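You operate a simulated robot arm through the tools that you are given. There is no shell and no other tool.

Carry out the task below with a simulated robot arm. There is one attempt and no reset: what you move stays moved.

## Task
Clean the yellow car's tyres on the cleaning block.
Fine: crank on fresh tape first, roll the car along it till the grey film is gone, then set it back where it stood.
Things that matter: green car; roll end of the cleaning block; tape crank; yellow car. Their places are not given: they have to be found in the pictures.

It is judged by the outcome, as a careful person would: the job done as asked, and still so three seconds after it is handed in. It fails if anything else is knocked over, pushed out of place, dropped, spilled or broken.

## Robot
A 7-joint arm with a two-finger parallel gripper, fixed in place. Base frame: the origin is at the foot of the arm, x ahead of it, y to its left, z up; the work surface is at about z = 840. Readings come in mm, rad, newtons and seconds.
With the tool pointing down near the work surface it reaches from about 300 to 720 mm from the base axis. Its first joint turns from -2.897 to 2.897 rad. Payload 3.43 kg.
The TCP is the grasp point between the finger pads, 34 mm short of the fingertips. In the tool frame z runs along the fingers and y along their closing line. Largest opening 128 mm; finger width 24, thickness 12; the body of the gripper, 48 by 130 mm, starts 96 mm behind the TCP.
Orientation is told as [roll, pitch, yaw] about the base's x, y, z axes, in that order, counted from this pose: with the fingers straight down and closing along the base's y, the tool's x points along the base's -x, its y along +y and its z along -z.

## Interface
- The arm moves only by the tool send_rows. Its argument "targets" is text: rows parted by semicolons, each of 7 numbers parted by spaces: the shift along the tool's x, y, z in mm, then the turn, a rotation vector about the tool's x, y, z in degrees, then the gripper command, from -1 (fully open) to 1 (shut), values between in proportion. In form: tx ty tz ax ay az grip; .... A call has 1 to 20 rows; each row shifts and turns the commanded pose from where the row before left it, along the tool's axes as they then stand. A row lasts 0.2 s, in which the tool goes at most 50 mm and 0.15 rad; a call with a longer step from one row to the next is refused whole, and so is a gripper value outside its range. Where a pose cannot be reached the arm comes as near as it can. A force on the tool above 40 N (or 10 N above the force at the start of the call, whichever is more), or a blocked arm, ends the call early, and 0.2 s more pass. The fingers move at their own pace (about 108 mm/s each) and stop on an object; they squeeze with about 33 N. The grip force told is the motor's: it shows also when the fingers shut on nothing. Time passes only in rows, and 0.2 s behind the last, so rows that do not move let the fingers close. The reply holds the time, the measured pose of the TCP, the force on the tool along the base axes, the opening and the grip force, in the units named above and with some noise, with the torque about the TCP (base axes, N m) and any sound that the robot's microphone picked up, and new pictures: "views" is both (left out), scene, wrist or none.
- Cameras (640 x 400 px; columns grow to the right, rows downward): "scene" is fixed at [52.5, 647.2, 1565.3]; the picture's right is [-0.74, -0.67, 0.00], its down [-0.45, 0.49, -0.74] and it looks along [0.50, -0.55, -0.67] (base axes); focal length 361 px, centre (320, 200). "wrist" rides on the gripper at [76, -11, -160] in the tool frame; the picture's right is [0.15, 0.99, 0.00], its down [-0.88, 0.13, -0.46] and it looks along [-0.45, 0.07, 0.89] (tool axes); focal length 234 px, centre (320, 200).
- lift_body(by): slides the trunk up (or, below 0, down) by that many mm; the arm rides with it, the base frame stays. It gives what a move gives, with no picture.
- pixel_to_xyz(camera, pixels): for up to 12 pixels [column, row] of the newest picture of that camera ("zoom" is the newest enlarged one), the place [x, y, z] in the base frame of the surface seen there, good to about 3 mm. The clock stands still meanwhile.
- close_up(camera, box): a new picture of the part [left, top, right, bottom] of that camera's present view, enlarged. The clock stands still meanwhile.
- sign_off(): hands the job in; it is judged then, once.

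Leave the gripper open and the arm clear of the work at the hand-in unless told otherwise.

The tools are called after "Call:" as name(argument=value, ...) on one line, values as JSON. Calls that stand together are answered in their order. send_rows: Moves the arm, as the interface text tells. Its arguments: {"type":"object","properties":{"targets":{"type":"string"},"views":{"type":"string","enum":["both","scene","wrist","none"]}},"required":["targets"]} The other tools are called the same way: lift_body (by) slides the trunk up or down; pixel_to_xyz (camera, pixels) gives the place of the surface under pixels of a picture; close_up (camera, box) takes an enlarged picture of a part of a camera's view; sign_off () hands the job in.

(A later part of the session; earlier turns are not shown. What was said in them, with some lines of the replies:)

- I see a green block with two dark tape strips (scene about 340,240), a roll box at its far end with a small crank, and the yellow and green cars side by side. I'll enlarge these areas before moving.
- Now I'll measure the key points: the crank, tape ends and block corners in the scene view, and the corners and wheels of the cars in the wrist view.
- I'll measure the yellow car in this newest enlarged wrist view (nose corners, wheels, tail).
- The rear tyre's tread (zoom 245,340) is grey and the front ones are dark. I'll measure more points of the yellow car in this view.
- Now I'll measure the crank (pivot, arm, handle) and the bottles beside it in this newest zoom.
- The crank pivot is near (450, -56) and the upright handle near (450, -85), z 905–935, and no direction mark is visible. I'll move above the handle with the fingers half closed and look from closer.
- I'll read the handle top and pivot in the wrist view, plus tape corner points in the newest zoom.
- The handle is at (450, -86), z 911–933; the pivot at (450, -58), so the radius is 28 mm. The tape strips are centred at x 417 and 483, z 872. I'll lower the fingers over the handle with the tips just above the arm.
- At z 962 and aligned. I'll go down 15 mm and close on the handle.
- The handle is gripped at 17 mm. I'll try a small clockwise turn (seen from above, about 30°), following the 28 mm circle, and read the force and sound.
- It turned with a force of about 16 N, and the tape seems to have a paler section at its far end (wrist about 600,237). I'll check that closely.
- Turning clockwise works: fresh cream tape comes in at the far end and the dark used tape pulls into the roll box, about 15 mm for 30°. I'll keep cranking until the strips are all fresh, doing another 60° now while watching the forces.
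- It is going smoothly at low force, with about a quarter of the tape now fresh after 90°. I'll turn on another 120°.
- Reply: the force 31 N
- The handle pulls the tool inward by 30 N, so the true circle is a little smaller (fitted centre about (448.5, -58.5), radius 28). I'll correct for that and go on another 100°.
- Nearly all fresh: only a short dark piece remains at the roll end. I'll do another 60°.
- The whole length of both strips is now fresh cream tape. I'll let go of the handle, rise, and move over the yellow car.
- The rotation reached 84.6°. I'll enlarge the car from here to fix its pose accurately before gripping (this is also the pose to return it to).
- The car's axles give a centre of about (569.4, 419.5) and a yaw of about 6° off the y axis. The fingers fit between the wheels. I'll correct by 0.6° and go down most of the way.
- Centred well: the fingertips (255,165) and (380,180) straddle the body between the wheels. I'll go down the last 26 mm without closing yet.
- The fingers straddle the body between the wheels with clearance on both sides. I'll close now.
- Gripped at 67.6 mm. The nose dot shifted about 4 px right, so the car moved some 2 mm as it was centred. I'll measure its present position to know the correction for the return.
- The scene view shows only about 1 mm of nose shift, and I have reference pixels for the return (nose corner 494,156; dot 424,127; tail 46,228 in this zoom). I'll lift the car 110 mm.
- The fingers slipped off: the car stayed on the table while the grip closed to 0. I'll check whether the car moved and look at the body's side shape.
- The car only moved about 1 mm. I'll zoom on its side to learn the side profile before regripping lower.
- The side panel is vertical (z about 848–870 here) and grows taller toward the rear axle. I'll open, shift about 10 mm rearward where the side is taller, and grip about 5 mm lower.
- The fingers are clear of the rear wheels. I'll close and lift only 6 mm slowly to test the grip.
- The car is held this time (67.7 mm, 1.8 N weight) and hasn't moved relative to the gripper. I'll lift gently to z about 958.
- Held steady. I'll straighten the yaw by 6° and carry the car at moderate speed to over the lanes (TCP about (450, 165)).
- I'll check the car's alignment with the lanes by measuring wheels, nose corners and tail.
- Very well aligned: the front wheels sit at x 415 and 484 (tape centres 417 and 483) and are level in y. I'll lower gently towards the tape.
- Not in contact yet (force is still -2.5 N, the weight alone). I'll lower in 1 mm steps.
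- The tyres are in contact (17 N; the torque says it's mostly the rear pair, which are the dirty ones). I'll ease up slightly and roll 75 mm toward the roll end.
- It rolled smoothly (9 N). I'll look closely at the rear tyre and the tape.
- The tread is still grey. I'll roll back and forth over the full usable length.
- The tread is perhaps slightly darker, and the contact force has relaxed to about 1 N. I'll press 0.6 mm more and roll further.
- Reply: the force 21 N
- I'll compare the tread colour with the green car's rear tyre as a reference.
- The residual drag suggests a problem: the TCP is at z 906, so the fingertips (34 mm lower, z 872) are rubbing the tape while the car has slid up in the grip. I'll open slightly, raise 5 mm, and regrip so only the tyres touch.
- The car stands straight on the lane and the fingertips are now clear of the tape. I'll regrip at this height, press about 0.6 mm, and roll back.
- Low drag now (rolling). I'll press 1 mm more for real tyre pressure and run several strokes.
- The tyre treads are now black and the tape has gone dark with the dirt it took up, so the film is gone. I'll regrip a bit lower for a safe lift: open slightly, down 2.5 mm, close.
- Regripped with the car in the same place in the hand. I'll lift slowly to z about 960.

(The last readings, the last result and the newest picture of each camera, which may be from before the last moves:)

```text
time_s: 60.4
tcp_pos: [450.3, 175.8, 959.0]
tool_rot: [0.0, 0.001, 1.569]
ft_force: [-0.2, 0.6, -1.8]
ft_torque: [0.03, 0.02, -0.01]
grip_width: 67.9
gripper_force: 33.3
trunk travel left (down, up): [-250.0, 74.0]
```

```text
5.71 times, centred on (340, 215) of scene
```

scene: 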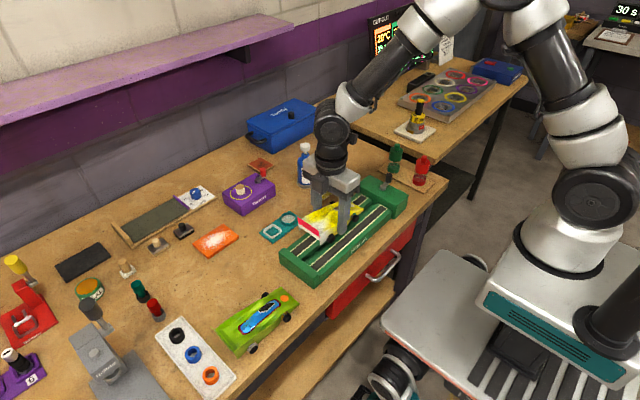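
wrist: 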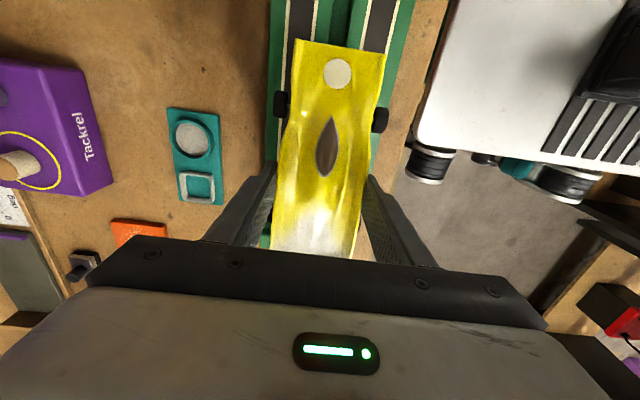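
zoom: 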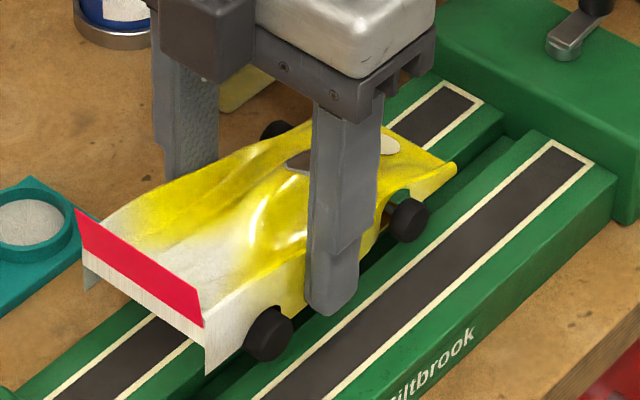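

Held, and the rear tyre is black. I'll carry the car back above its place and restore the 6° yaw.

Call:
send_rows(targets="-5 -2.3 0 0 0 0 1; -10 -4.7 0 0 0 0 1; -16.4 -7.73 0 0 0 0 1; -16.4 -7.73 0 0 0 0 1; -16.4 -7.73 0 0 0 0 1; -16.4 -7.73 0 0 0 0 1; -16.4 -7.73 0 0 0 0 1; -16.4 -7.73 0 0 0 0 1; -16.4 -7.73 0 0 0 0 1; -16.4 -7.73 0 0 0 0 1; -16.4 -7.73 0 0 0 0 1; -16.4 -7.73 0 0 0 0 1; -16.4 -7.73 0 0 0 0 1; -16.4 -7.73 0 0 0 0 1; -16.4 -7.73 0 0 0 0 1; -16.4 -7.73 0 0 0 0 1; -8 -3.8 0 0 0 0 1; -3.4 -1.6 0 0 0 0 1; 0 0 0 0 0 3 1; 0 0 0 0 0 3 1")

Call:
send_rows(targets="0 0 0 0 0 0 1; 0 0 0 0 0 0 1")

```text
time_s: 64.6
tcp_pos: [569.1, 429.5, 960.1]
tool_rot: [0.0, 0.001, 1.466]
ft_force: [-0.1, 0.4, -2.6]
ft_torque: [-0.01, -0.01, 0.0]
grip_width: 67.7
gripper_force: 33.2
trunk travel left (down, up): [-250.0, 74.0]
```

scene: 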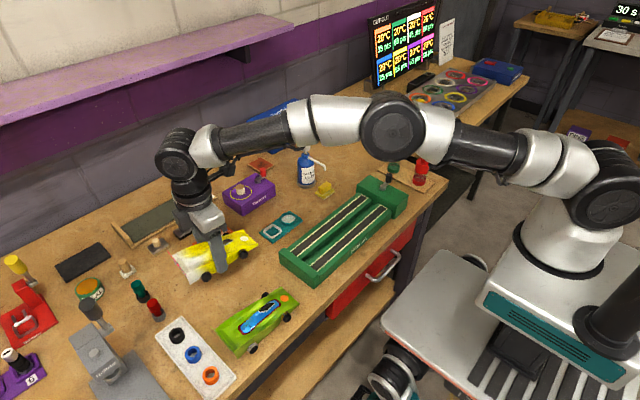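
wrist: 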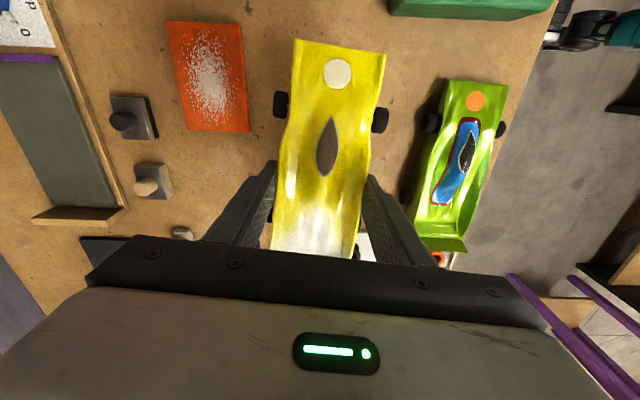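

```text
time_s: 65.2
tcp_pos: [568.6, 430.6, 960.9]
tool_rot: [0.0, 0.0, 1.464]
ft_force: [-0.5, 0.6, -2.2]
ft_torque: [0.01, 0.0, -0.01]
grip_width: 67.7
gripper_force: 33.3
trunk travel left (down, up): [-250.0, 74.0]
```

scene: 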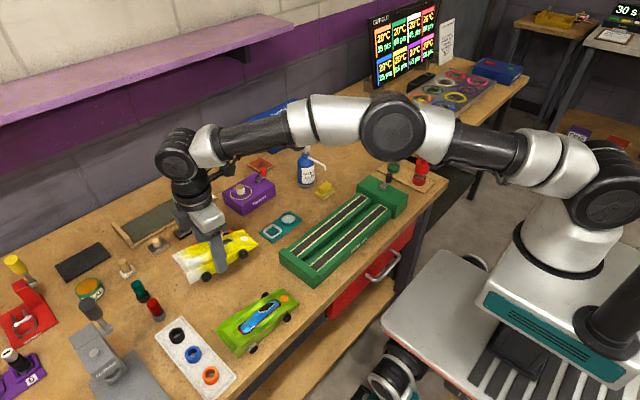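
wrist: 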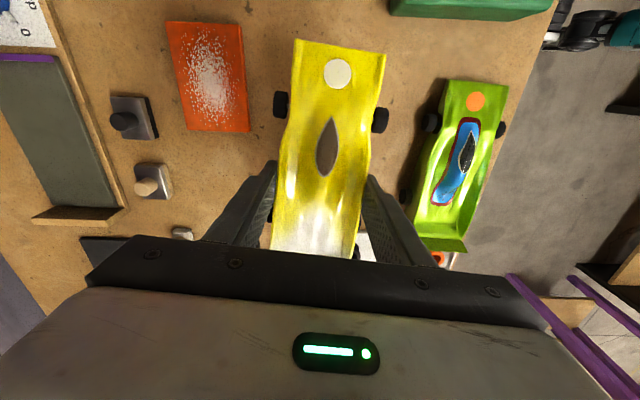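

Near (569, 430); the place at pickup was about (570.3, 431). I'll trim 1.3 mm in x and go down to a few mm above the table to compare with the reference.

Call:
send_rows(targets="-0.5 -1.3 5 0 0 0 1; 0 0 9 0 0 0 1; 0 0 10 0 0 0 1; 0 0 10 0 0 0 1; 0 0 10 0 0 0 1; 0 0 10 0 0 0 1; 0 0 10 0 0 0 1; 0 0 8 0 0 0 1; 0 0 5 0 0 0 1; 0 0 3 0 0 0 1; 0 0 1 0 0 0 1; 0 0 0 0 0 0 1")

Call:
close_up(camera="scene", box=[180, 235, 276, 310])

```text
time_s: 67.8
tcp_pos: [572.2, 429.9, 879.6]
tool_rot: [-0.002, -0.003, 1.464]
ft_force: [2.3, 5.0, 13.1]
ft_torque: [-0.81, -0.01, 0.15]
grip_width: 67.7
gripper_force: 33.4
trunk travel left (down, up): [-250.0, 74.0]
```

scene: 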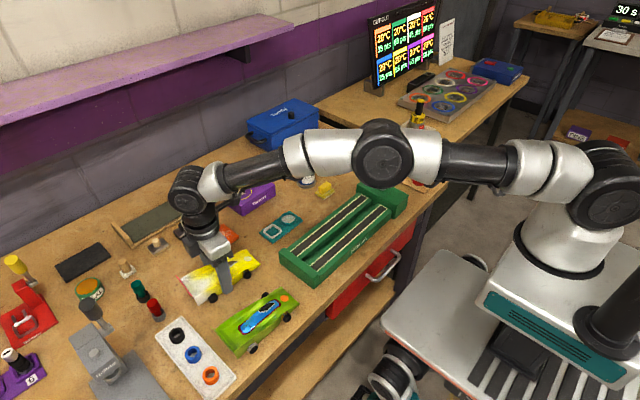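
wrist: 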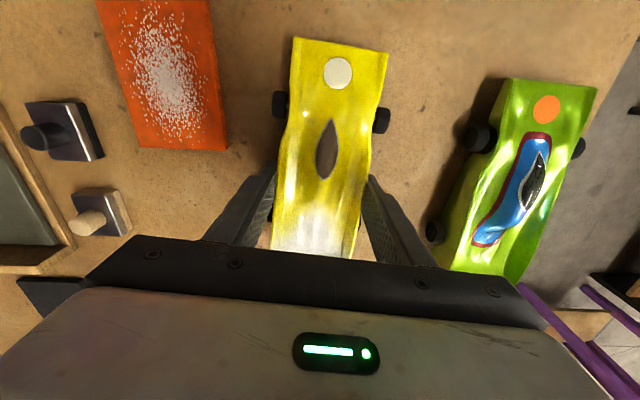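

```text
5.33 times, centred on (228, 272) of scene
```

zoom: 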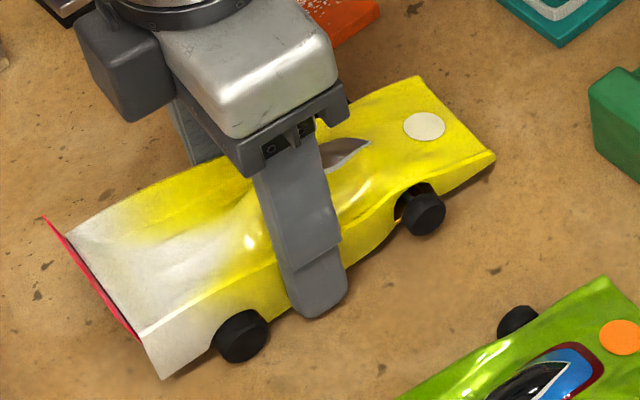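

The nose and front wheels match the reference exactly, but the car sits nose-down in the hand: the front wheels already touch (13 N) while the tail is about 4 mm up. I'll pitch the tool 2.5° nose-up while lowering slightly, so all wheels meet the table.

Call:
send_rows(targets="0 0 0 0 0.6 0 1; 0 0 0.3 0 0.6 0 1; 0 0 0.5 0 0.6 0 1; 0 0 0.5 0 0.6 0 1; 0 0 0 0 0 0 1")

Call:
close_up(camera="scene", box=[180, 235, 276, 310])

```text
time_s: 69.0
tcp_pos: [571.3, 431.6, 878.5]
tool_rot: [0.0, 0.039, 1.464]
ft_force: [-2.3, 2.6, 11.1]
ft_torque: [0.61, 0.26, -0.07]
grip_width: 67.7
gripper_force: 33.7
trunk travel left (down, up): [-250.0, 74.0]
```

scene: 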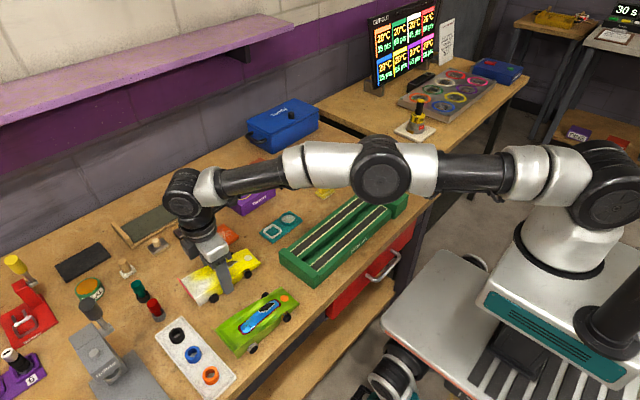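
wrist: 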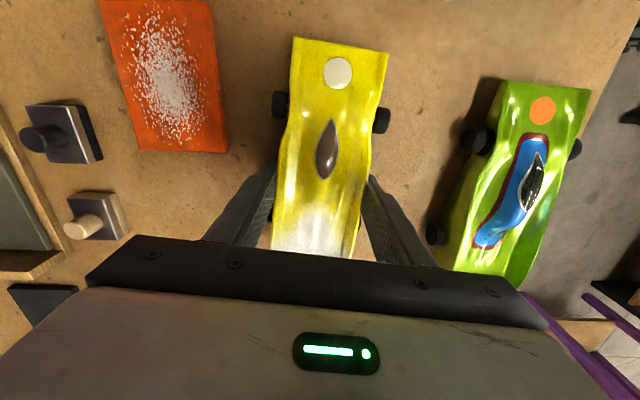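

```text
5.33 times, centred on (228, 272) of scene
```

zoom: 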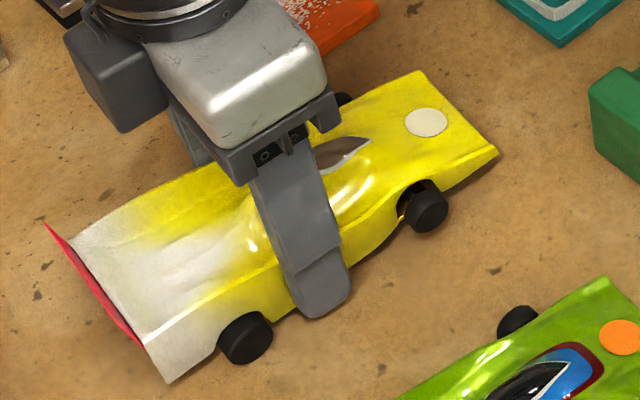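

Now the rear wheels touch and the nose is about 2 mm up. I'll take back 1° of pitch and then open slowly.

Call:
send_rows(targets="0 0 0 0 -0.5 0 1; 0 0 0 0 -0.5 0 1; 0 0 0 0 0 0 1", views="scene")

Call:
close_up(camera="scene", box=[180, 235, 276, 310])

```text
time_s: 69.8
tcp_pos: [571.1, 430.2, 877.8]
tool_rot: [-0.001, 0.025, 1.464]
ft_force: [-0.1, 0.3, 9.1]
ft_torque: [0.42, 0.16, 0.06]
grip_width: 67.5
gripper_force: 32.7
trunk travel left (down, up): [-250.0, 74.0]
```

scene: 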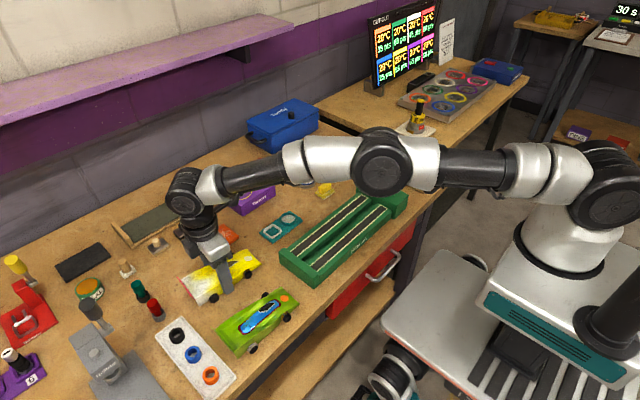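

```text
5.33 times, centred on (228, 272) of scene
```

zoom: 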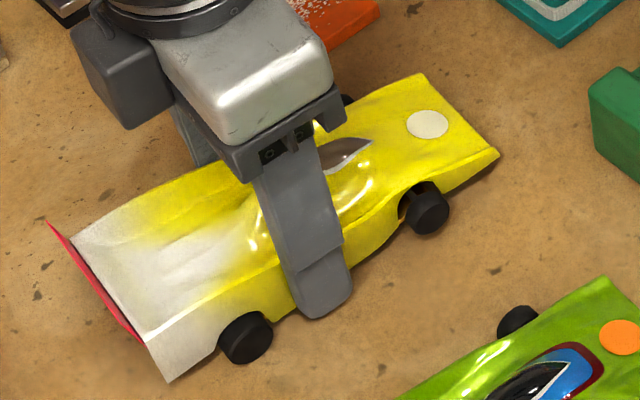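

Close to the reference (within about 1–2 mm). I'll open the fingers slightly to let the car settle, then compare.

Call:
send_rows(targets="0 0 -0.5 0 -0.4 0 1; 0 0 0 0 0 0 -0.15; 0 0 0 0 0 0 -0.15; 0 0 0 0 0 0 -0.15")

Call:
close_up(camera="scene", box=[180, 235, 276, 310])

```text
time_s: 70.8
tcp_pos: [571.0, 430.7, 878.7]
tool_rot: [-0.001, 0.018, 1.464]
ft_force: [0.2, -0.5, -0.9]
ft_torque: [0.02, 0.02, 0.0]
grip_width: 73.4
gripper_force: 0.1
trunk travel left (down, up): [-250.0, 74.0]
```

scene: 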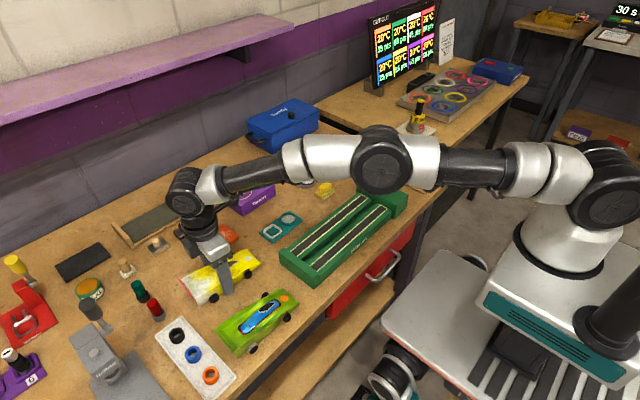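
wrist: 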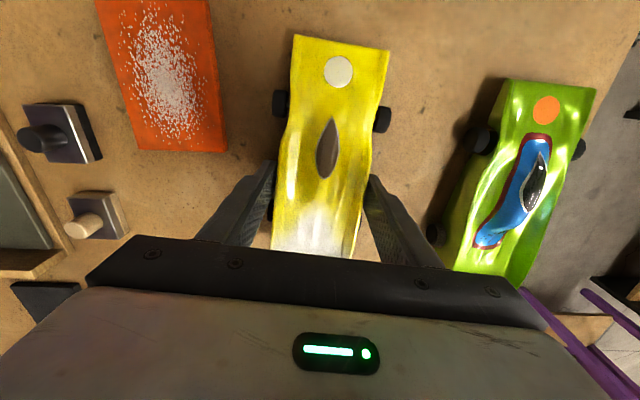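

```text
5.33 times, centred on (228, 272) of scene
```

zoom: 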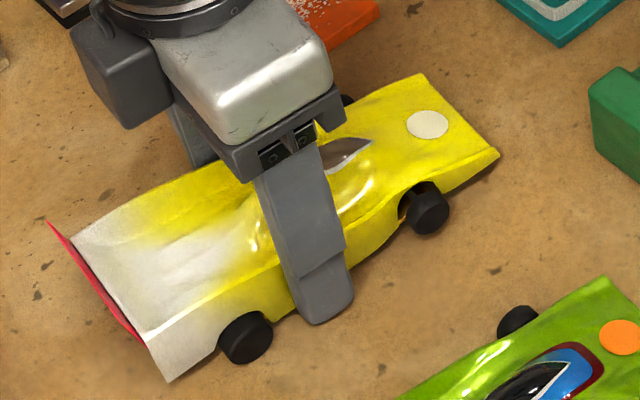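

After settling, the car is about 3 mm too far toward its nose (nose corner 498,153 versus 494,156). I'll grip it lightly again, roll it back 3 mm, and release.

Call:
send_rows(targets="0 0 0 0 0 0 1; 0 0 0 0 0 0 1; -1.5 0.4 0 0 0 0 1; -1.5 0.5 0 0 0 0 1; 0 0 0 0 0 0 1; 0 0 0 0 0 0 -0.15; 0 0 0 0 0 0 -0.15; 0 0 0 0 0 0 -0.15")

Call:
close_up(camera="scene", box=[180, 235, 276, 310])

```text
time_s: 72.6
tcp_pos: [570.3, 432.9, 877.3]
tool_rot: [0.002, 0.018, 1.465]
ft_force: [0.6, 0.6, -0.4]
ft_torque: [0.01, -0.02, -0.01]
grip_width: 73.6
gripper_force: 0.1
trunk travel left (down, up): [-250.0, 74.0]
```

scene: 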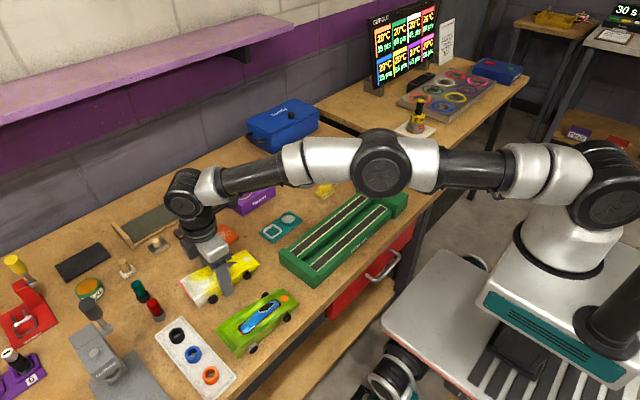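
wrist: 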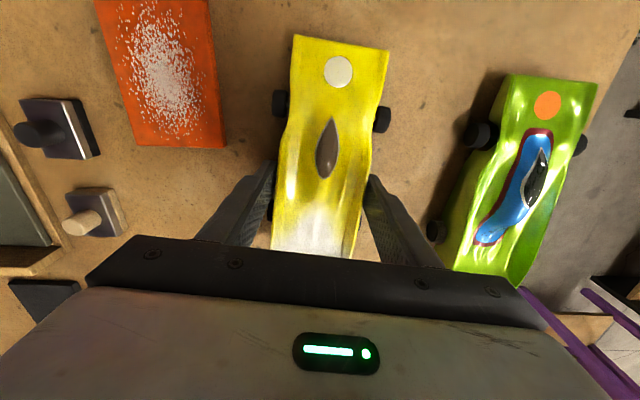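

```text
5.33 times, centred on (228, 272) of scene
```

zoom: 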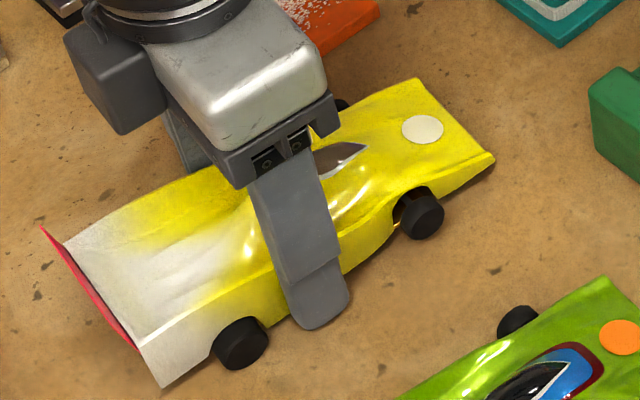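

It matches the reference to about 1–2 mm now. I'll open wider and rise straight up.

Call:
send_rows(targets="0 0 0 0 0 0 -0.35; 0 0 0 0 0 0 -0.35; 0 0 -15 0 0 0 -0.35; 0 0 -30 0 0 0 -0.35; 0 0 -45 0 0 0 -0.35; 0 0 -45 0 -1.1 0 -0.35; 0 0 -45 0 0 0 -0.5; 0 0 0 0 0 0 -0.5")

Call:
close_up(camera="wrist", box=[255, 60, 395, 200])

Call:
close_up(camera="scene", box=[180, 235, 276, 310])

```text
time_s: 74.4
tcp_pos: [570.6, 435.0, 1056.5]
tool_rot: [0.0, -0.001, 1.464]
ft_force: [0.1, 0.2, -0.4]
ft_torque: [0.0, 0.0, 0.01]
grip_width: 96.0
gripper_force: 0.0
trunk travel left (down, up): [-250.0, 74.0]
```

scene: 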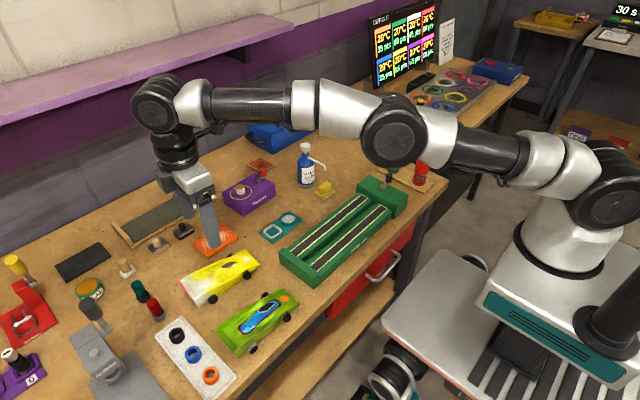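
wrist: 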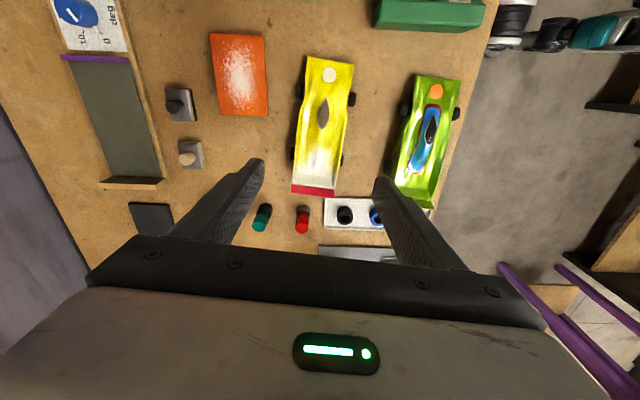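

```text
2.86 times, centred on (325, 130) of wrist
```

zoom: 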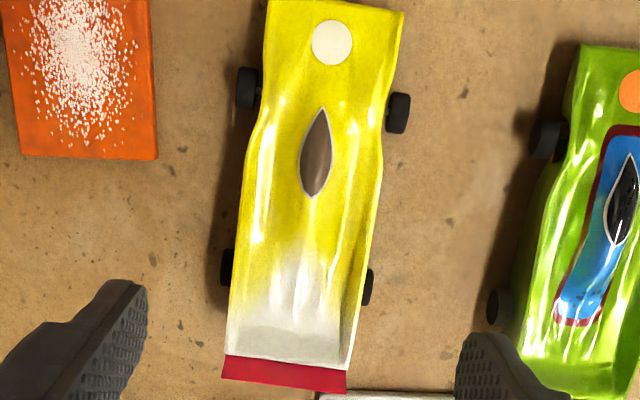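

```text
5.33 times, centred on (228, 272) of scene
```

zoom: 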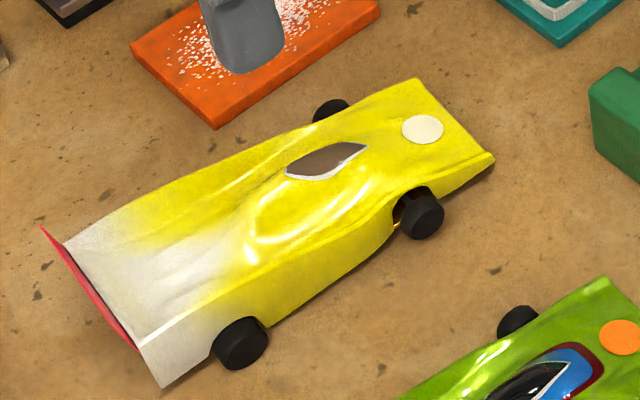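

All four tyres are black, the car is back within about 2 mm of its starting pose, and the green car and block haven't moved. I'll rise further with the gripper open, check the scene once more, then hand in.

Call:
send_rows(targets="0 0 -40 0 0 0 -1; 0 0 -40 0 0 0 -1; 0 0 -30 0 0 0 -1; 0 0 0 0 0 0 -1; 0 0 0 0 0 0 -1")

Call:
close_up(camera="scene", box=[160, 130, 450, 330])

```text
time_s: 75.6
tcp_pos: [555.2, 416.5, 1153.2]
tool_rot: [0.001, -0.003, 1.464]
ft_force: [0.8, 1.3, -0.3]
ft_torque: [-0.01, -0.05, -0.01]
grip_width: 128.0
gripper_force: 0.0
out of reach, approached as far as the arm can: row 1, 2, 3
trunk travel left (down, up): [-250.0, 74.0]
```

scene: 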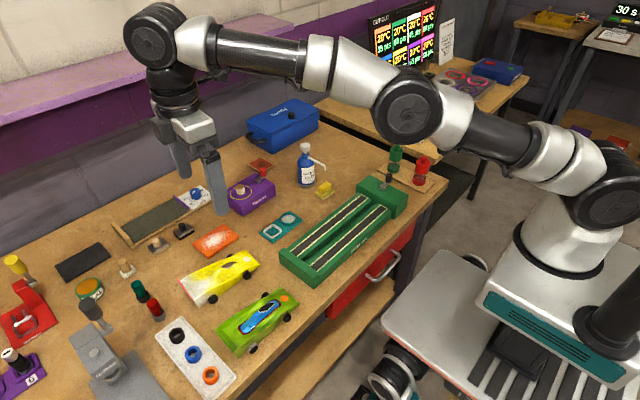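
wrist: 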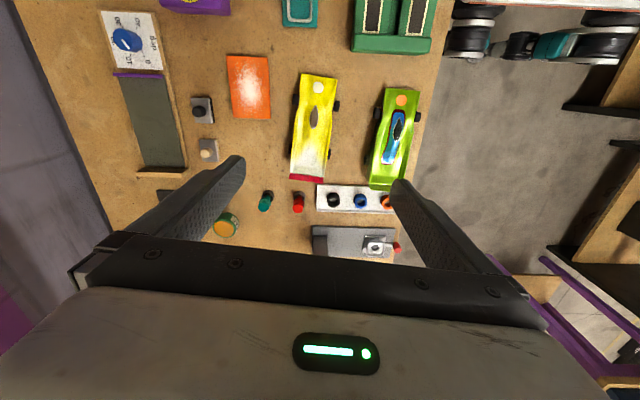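

```text
2.00 times, centred on (305, 230) of scene
```

zoom: 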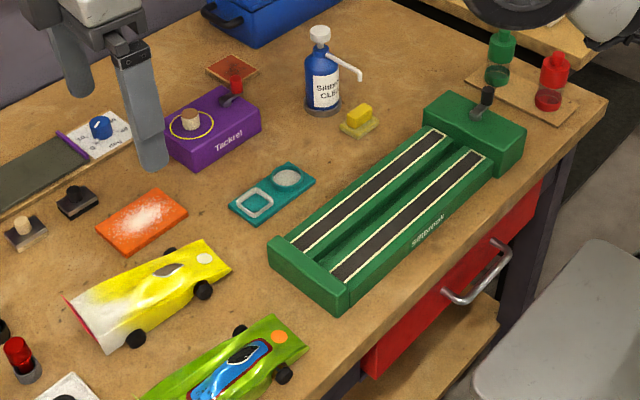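

The tyres are clean, the car is back in its place, everything else stands where it was, and the arm is clear with the gripper open. I'm handing in.

Call:
sign_off()

```text
The job is handed in.
```

The yellow car's tyres are clean and the car is back within about 2 mm of where it stood, measured against the starting picture. I've handed the job in.

- **Tape:** I turned the crank clockwise, a little over one full turn, until both strips were fresh along their whole length.
- **Cleaning:** I rolled the car back and forth on the tape until the grey film was gone. The rear treads, which were grey, are now black, and the tape is dark again from the dirt it took up.
- **First lift slipped:** On my first try the fingers slid off the car as I raised them. It stayed on the table and shifted by only about 1 mm. I gripped it lower and further back, and that held.
- **Fingertips on the tape:** In the early passes the fingertips were rubbing the tape, so I opened the gripper, raised it and gripped again so that only the tyres touched.

In the last pictures the green car, the cleaning block and everything else nearby stood where they were. The gripper is open and the arm is clear of the work.
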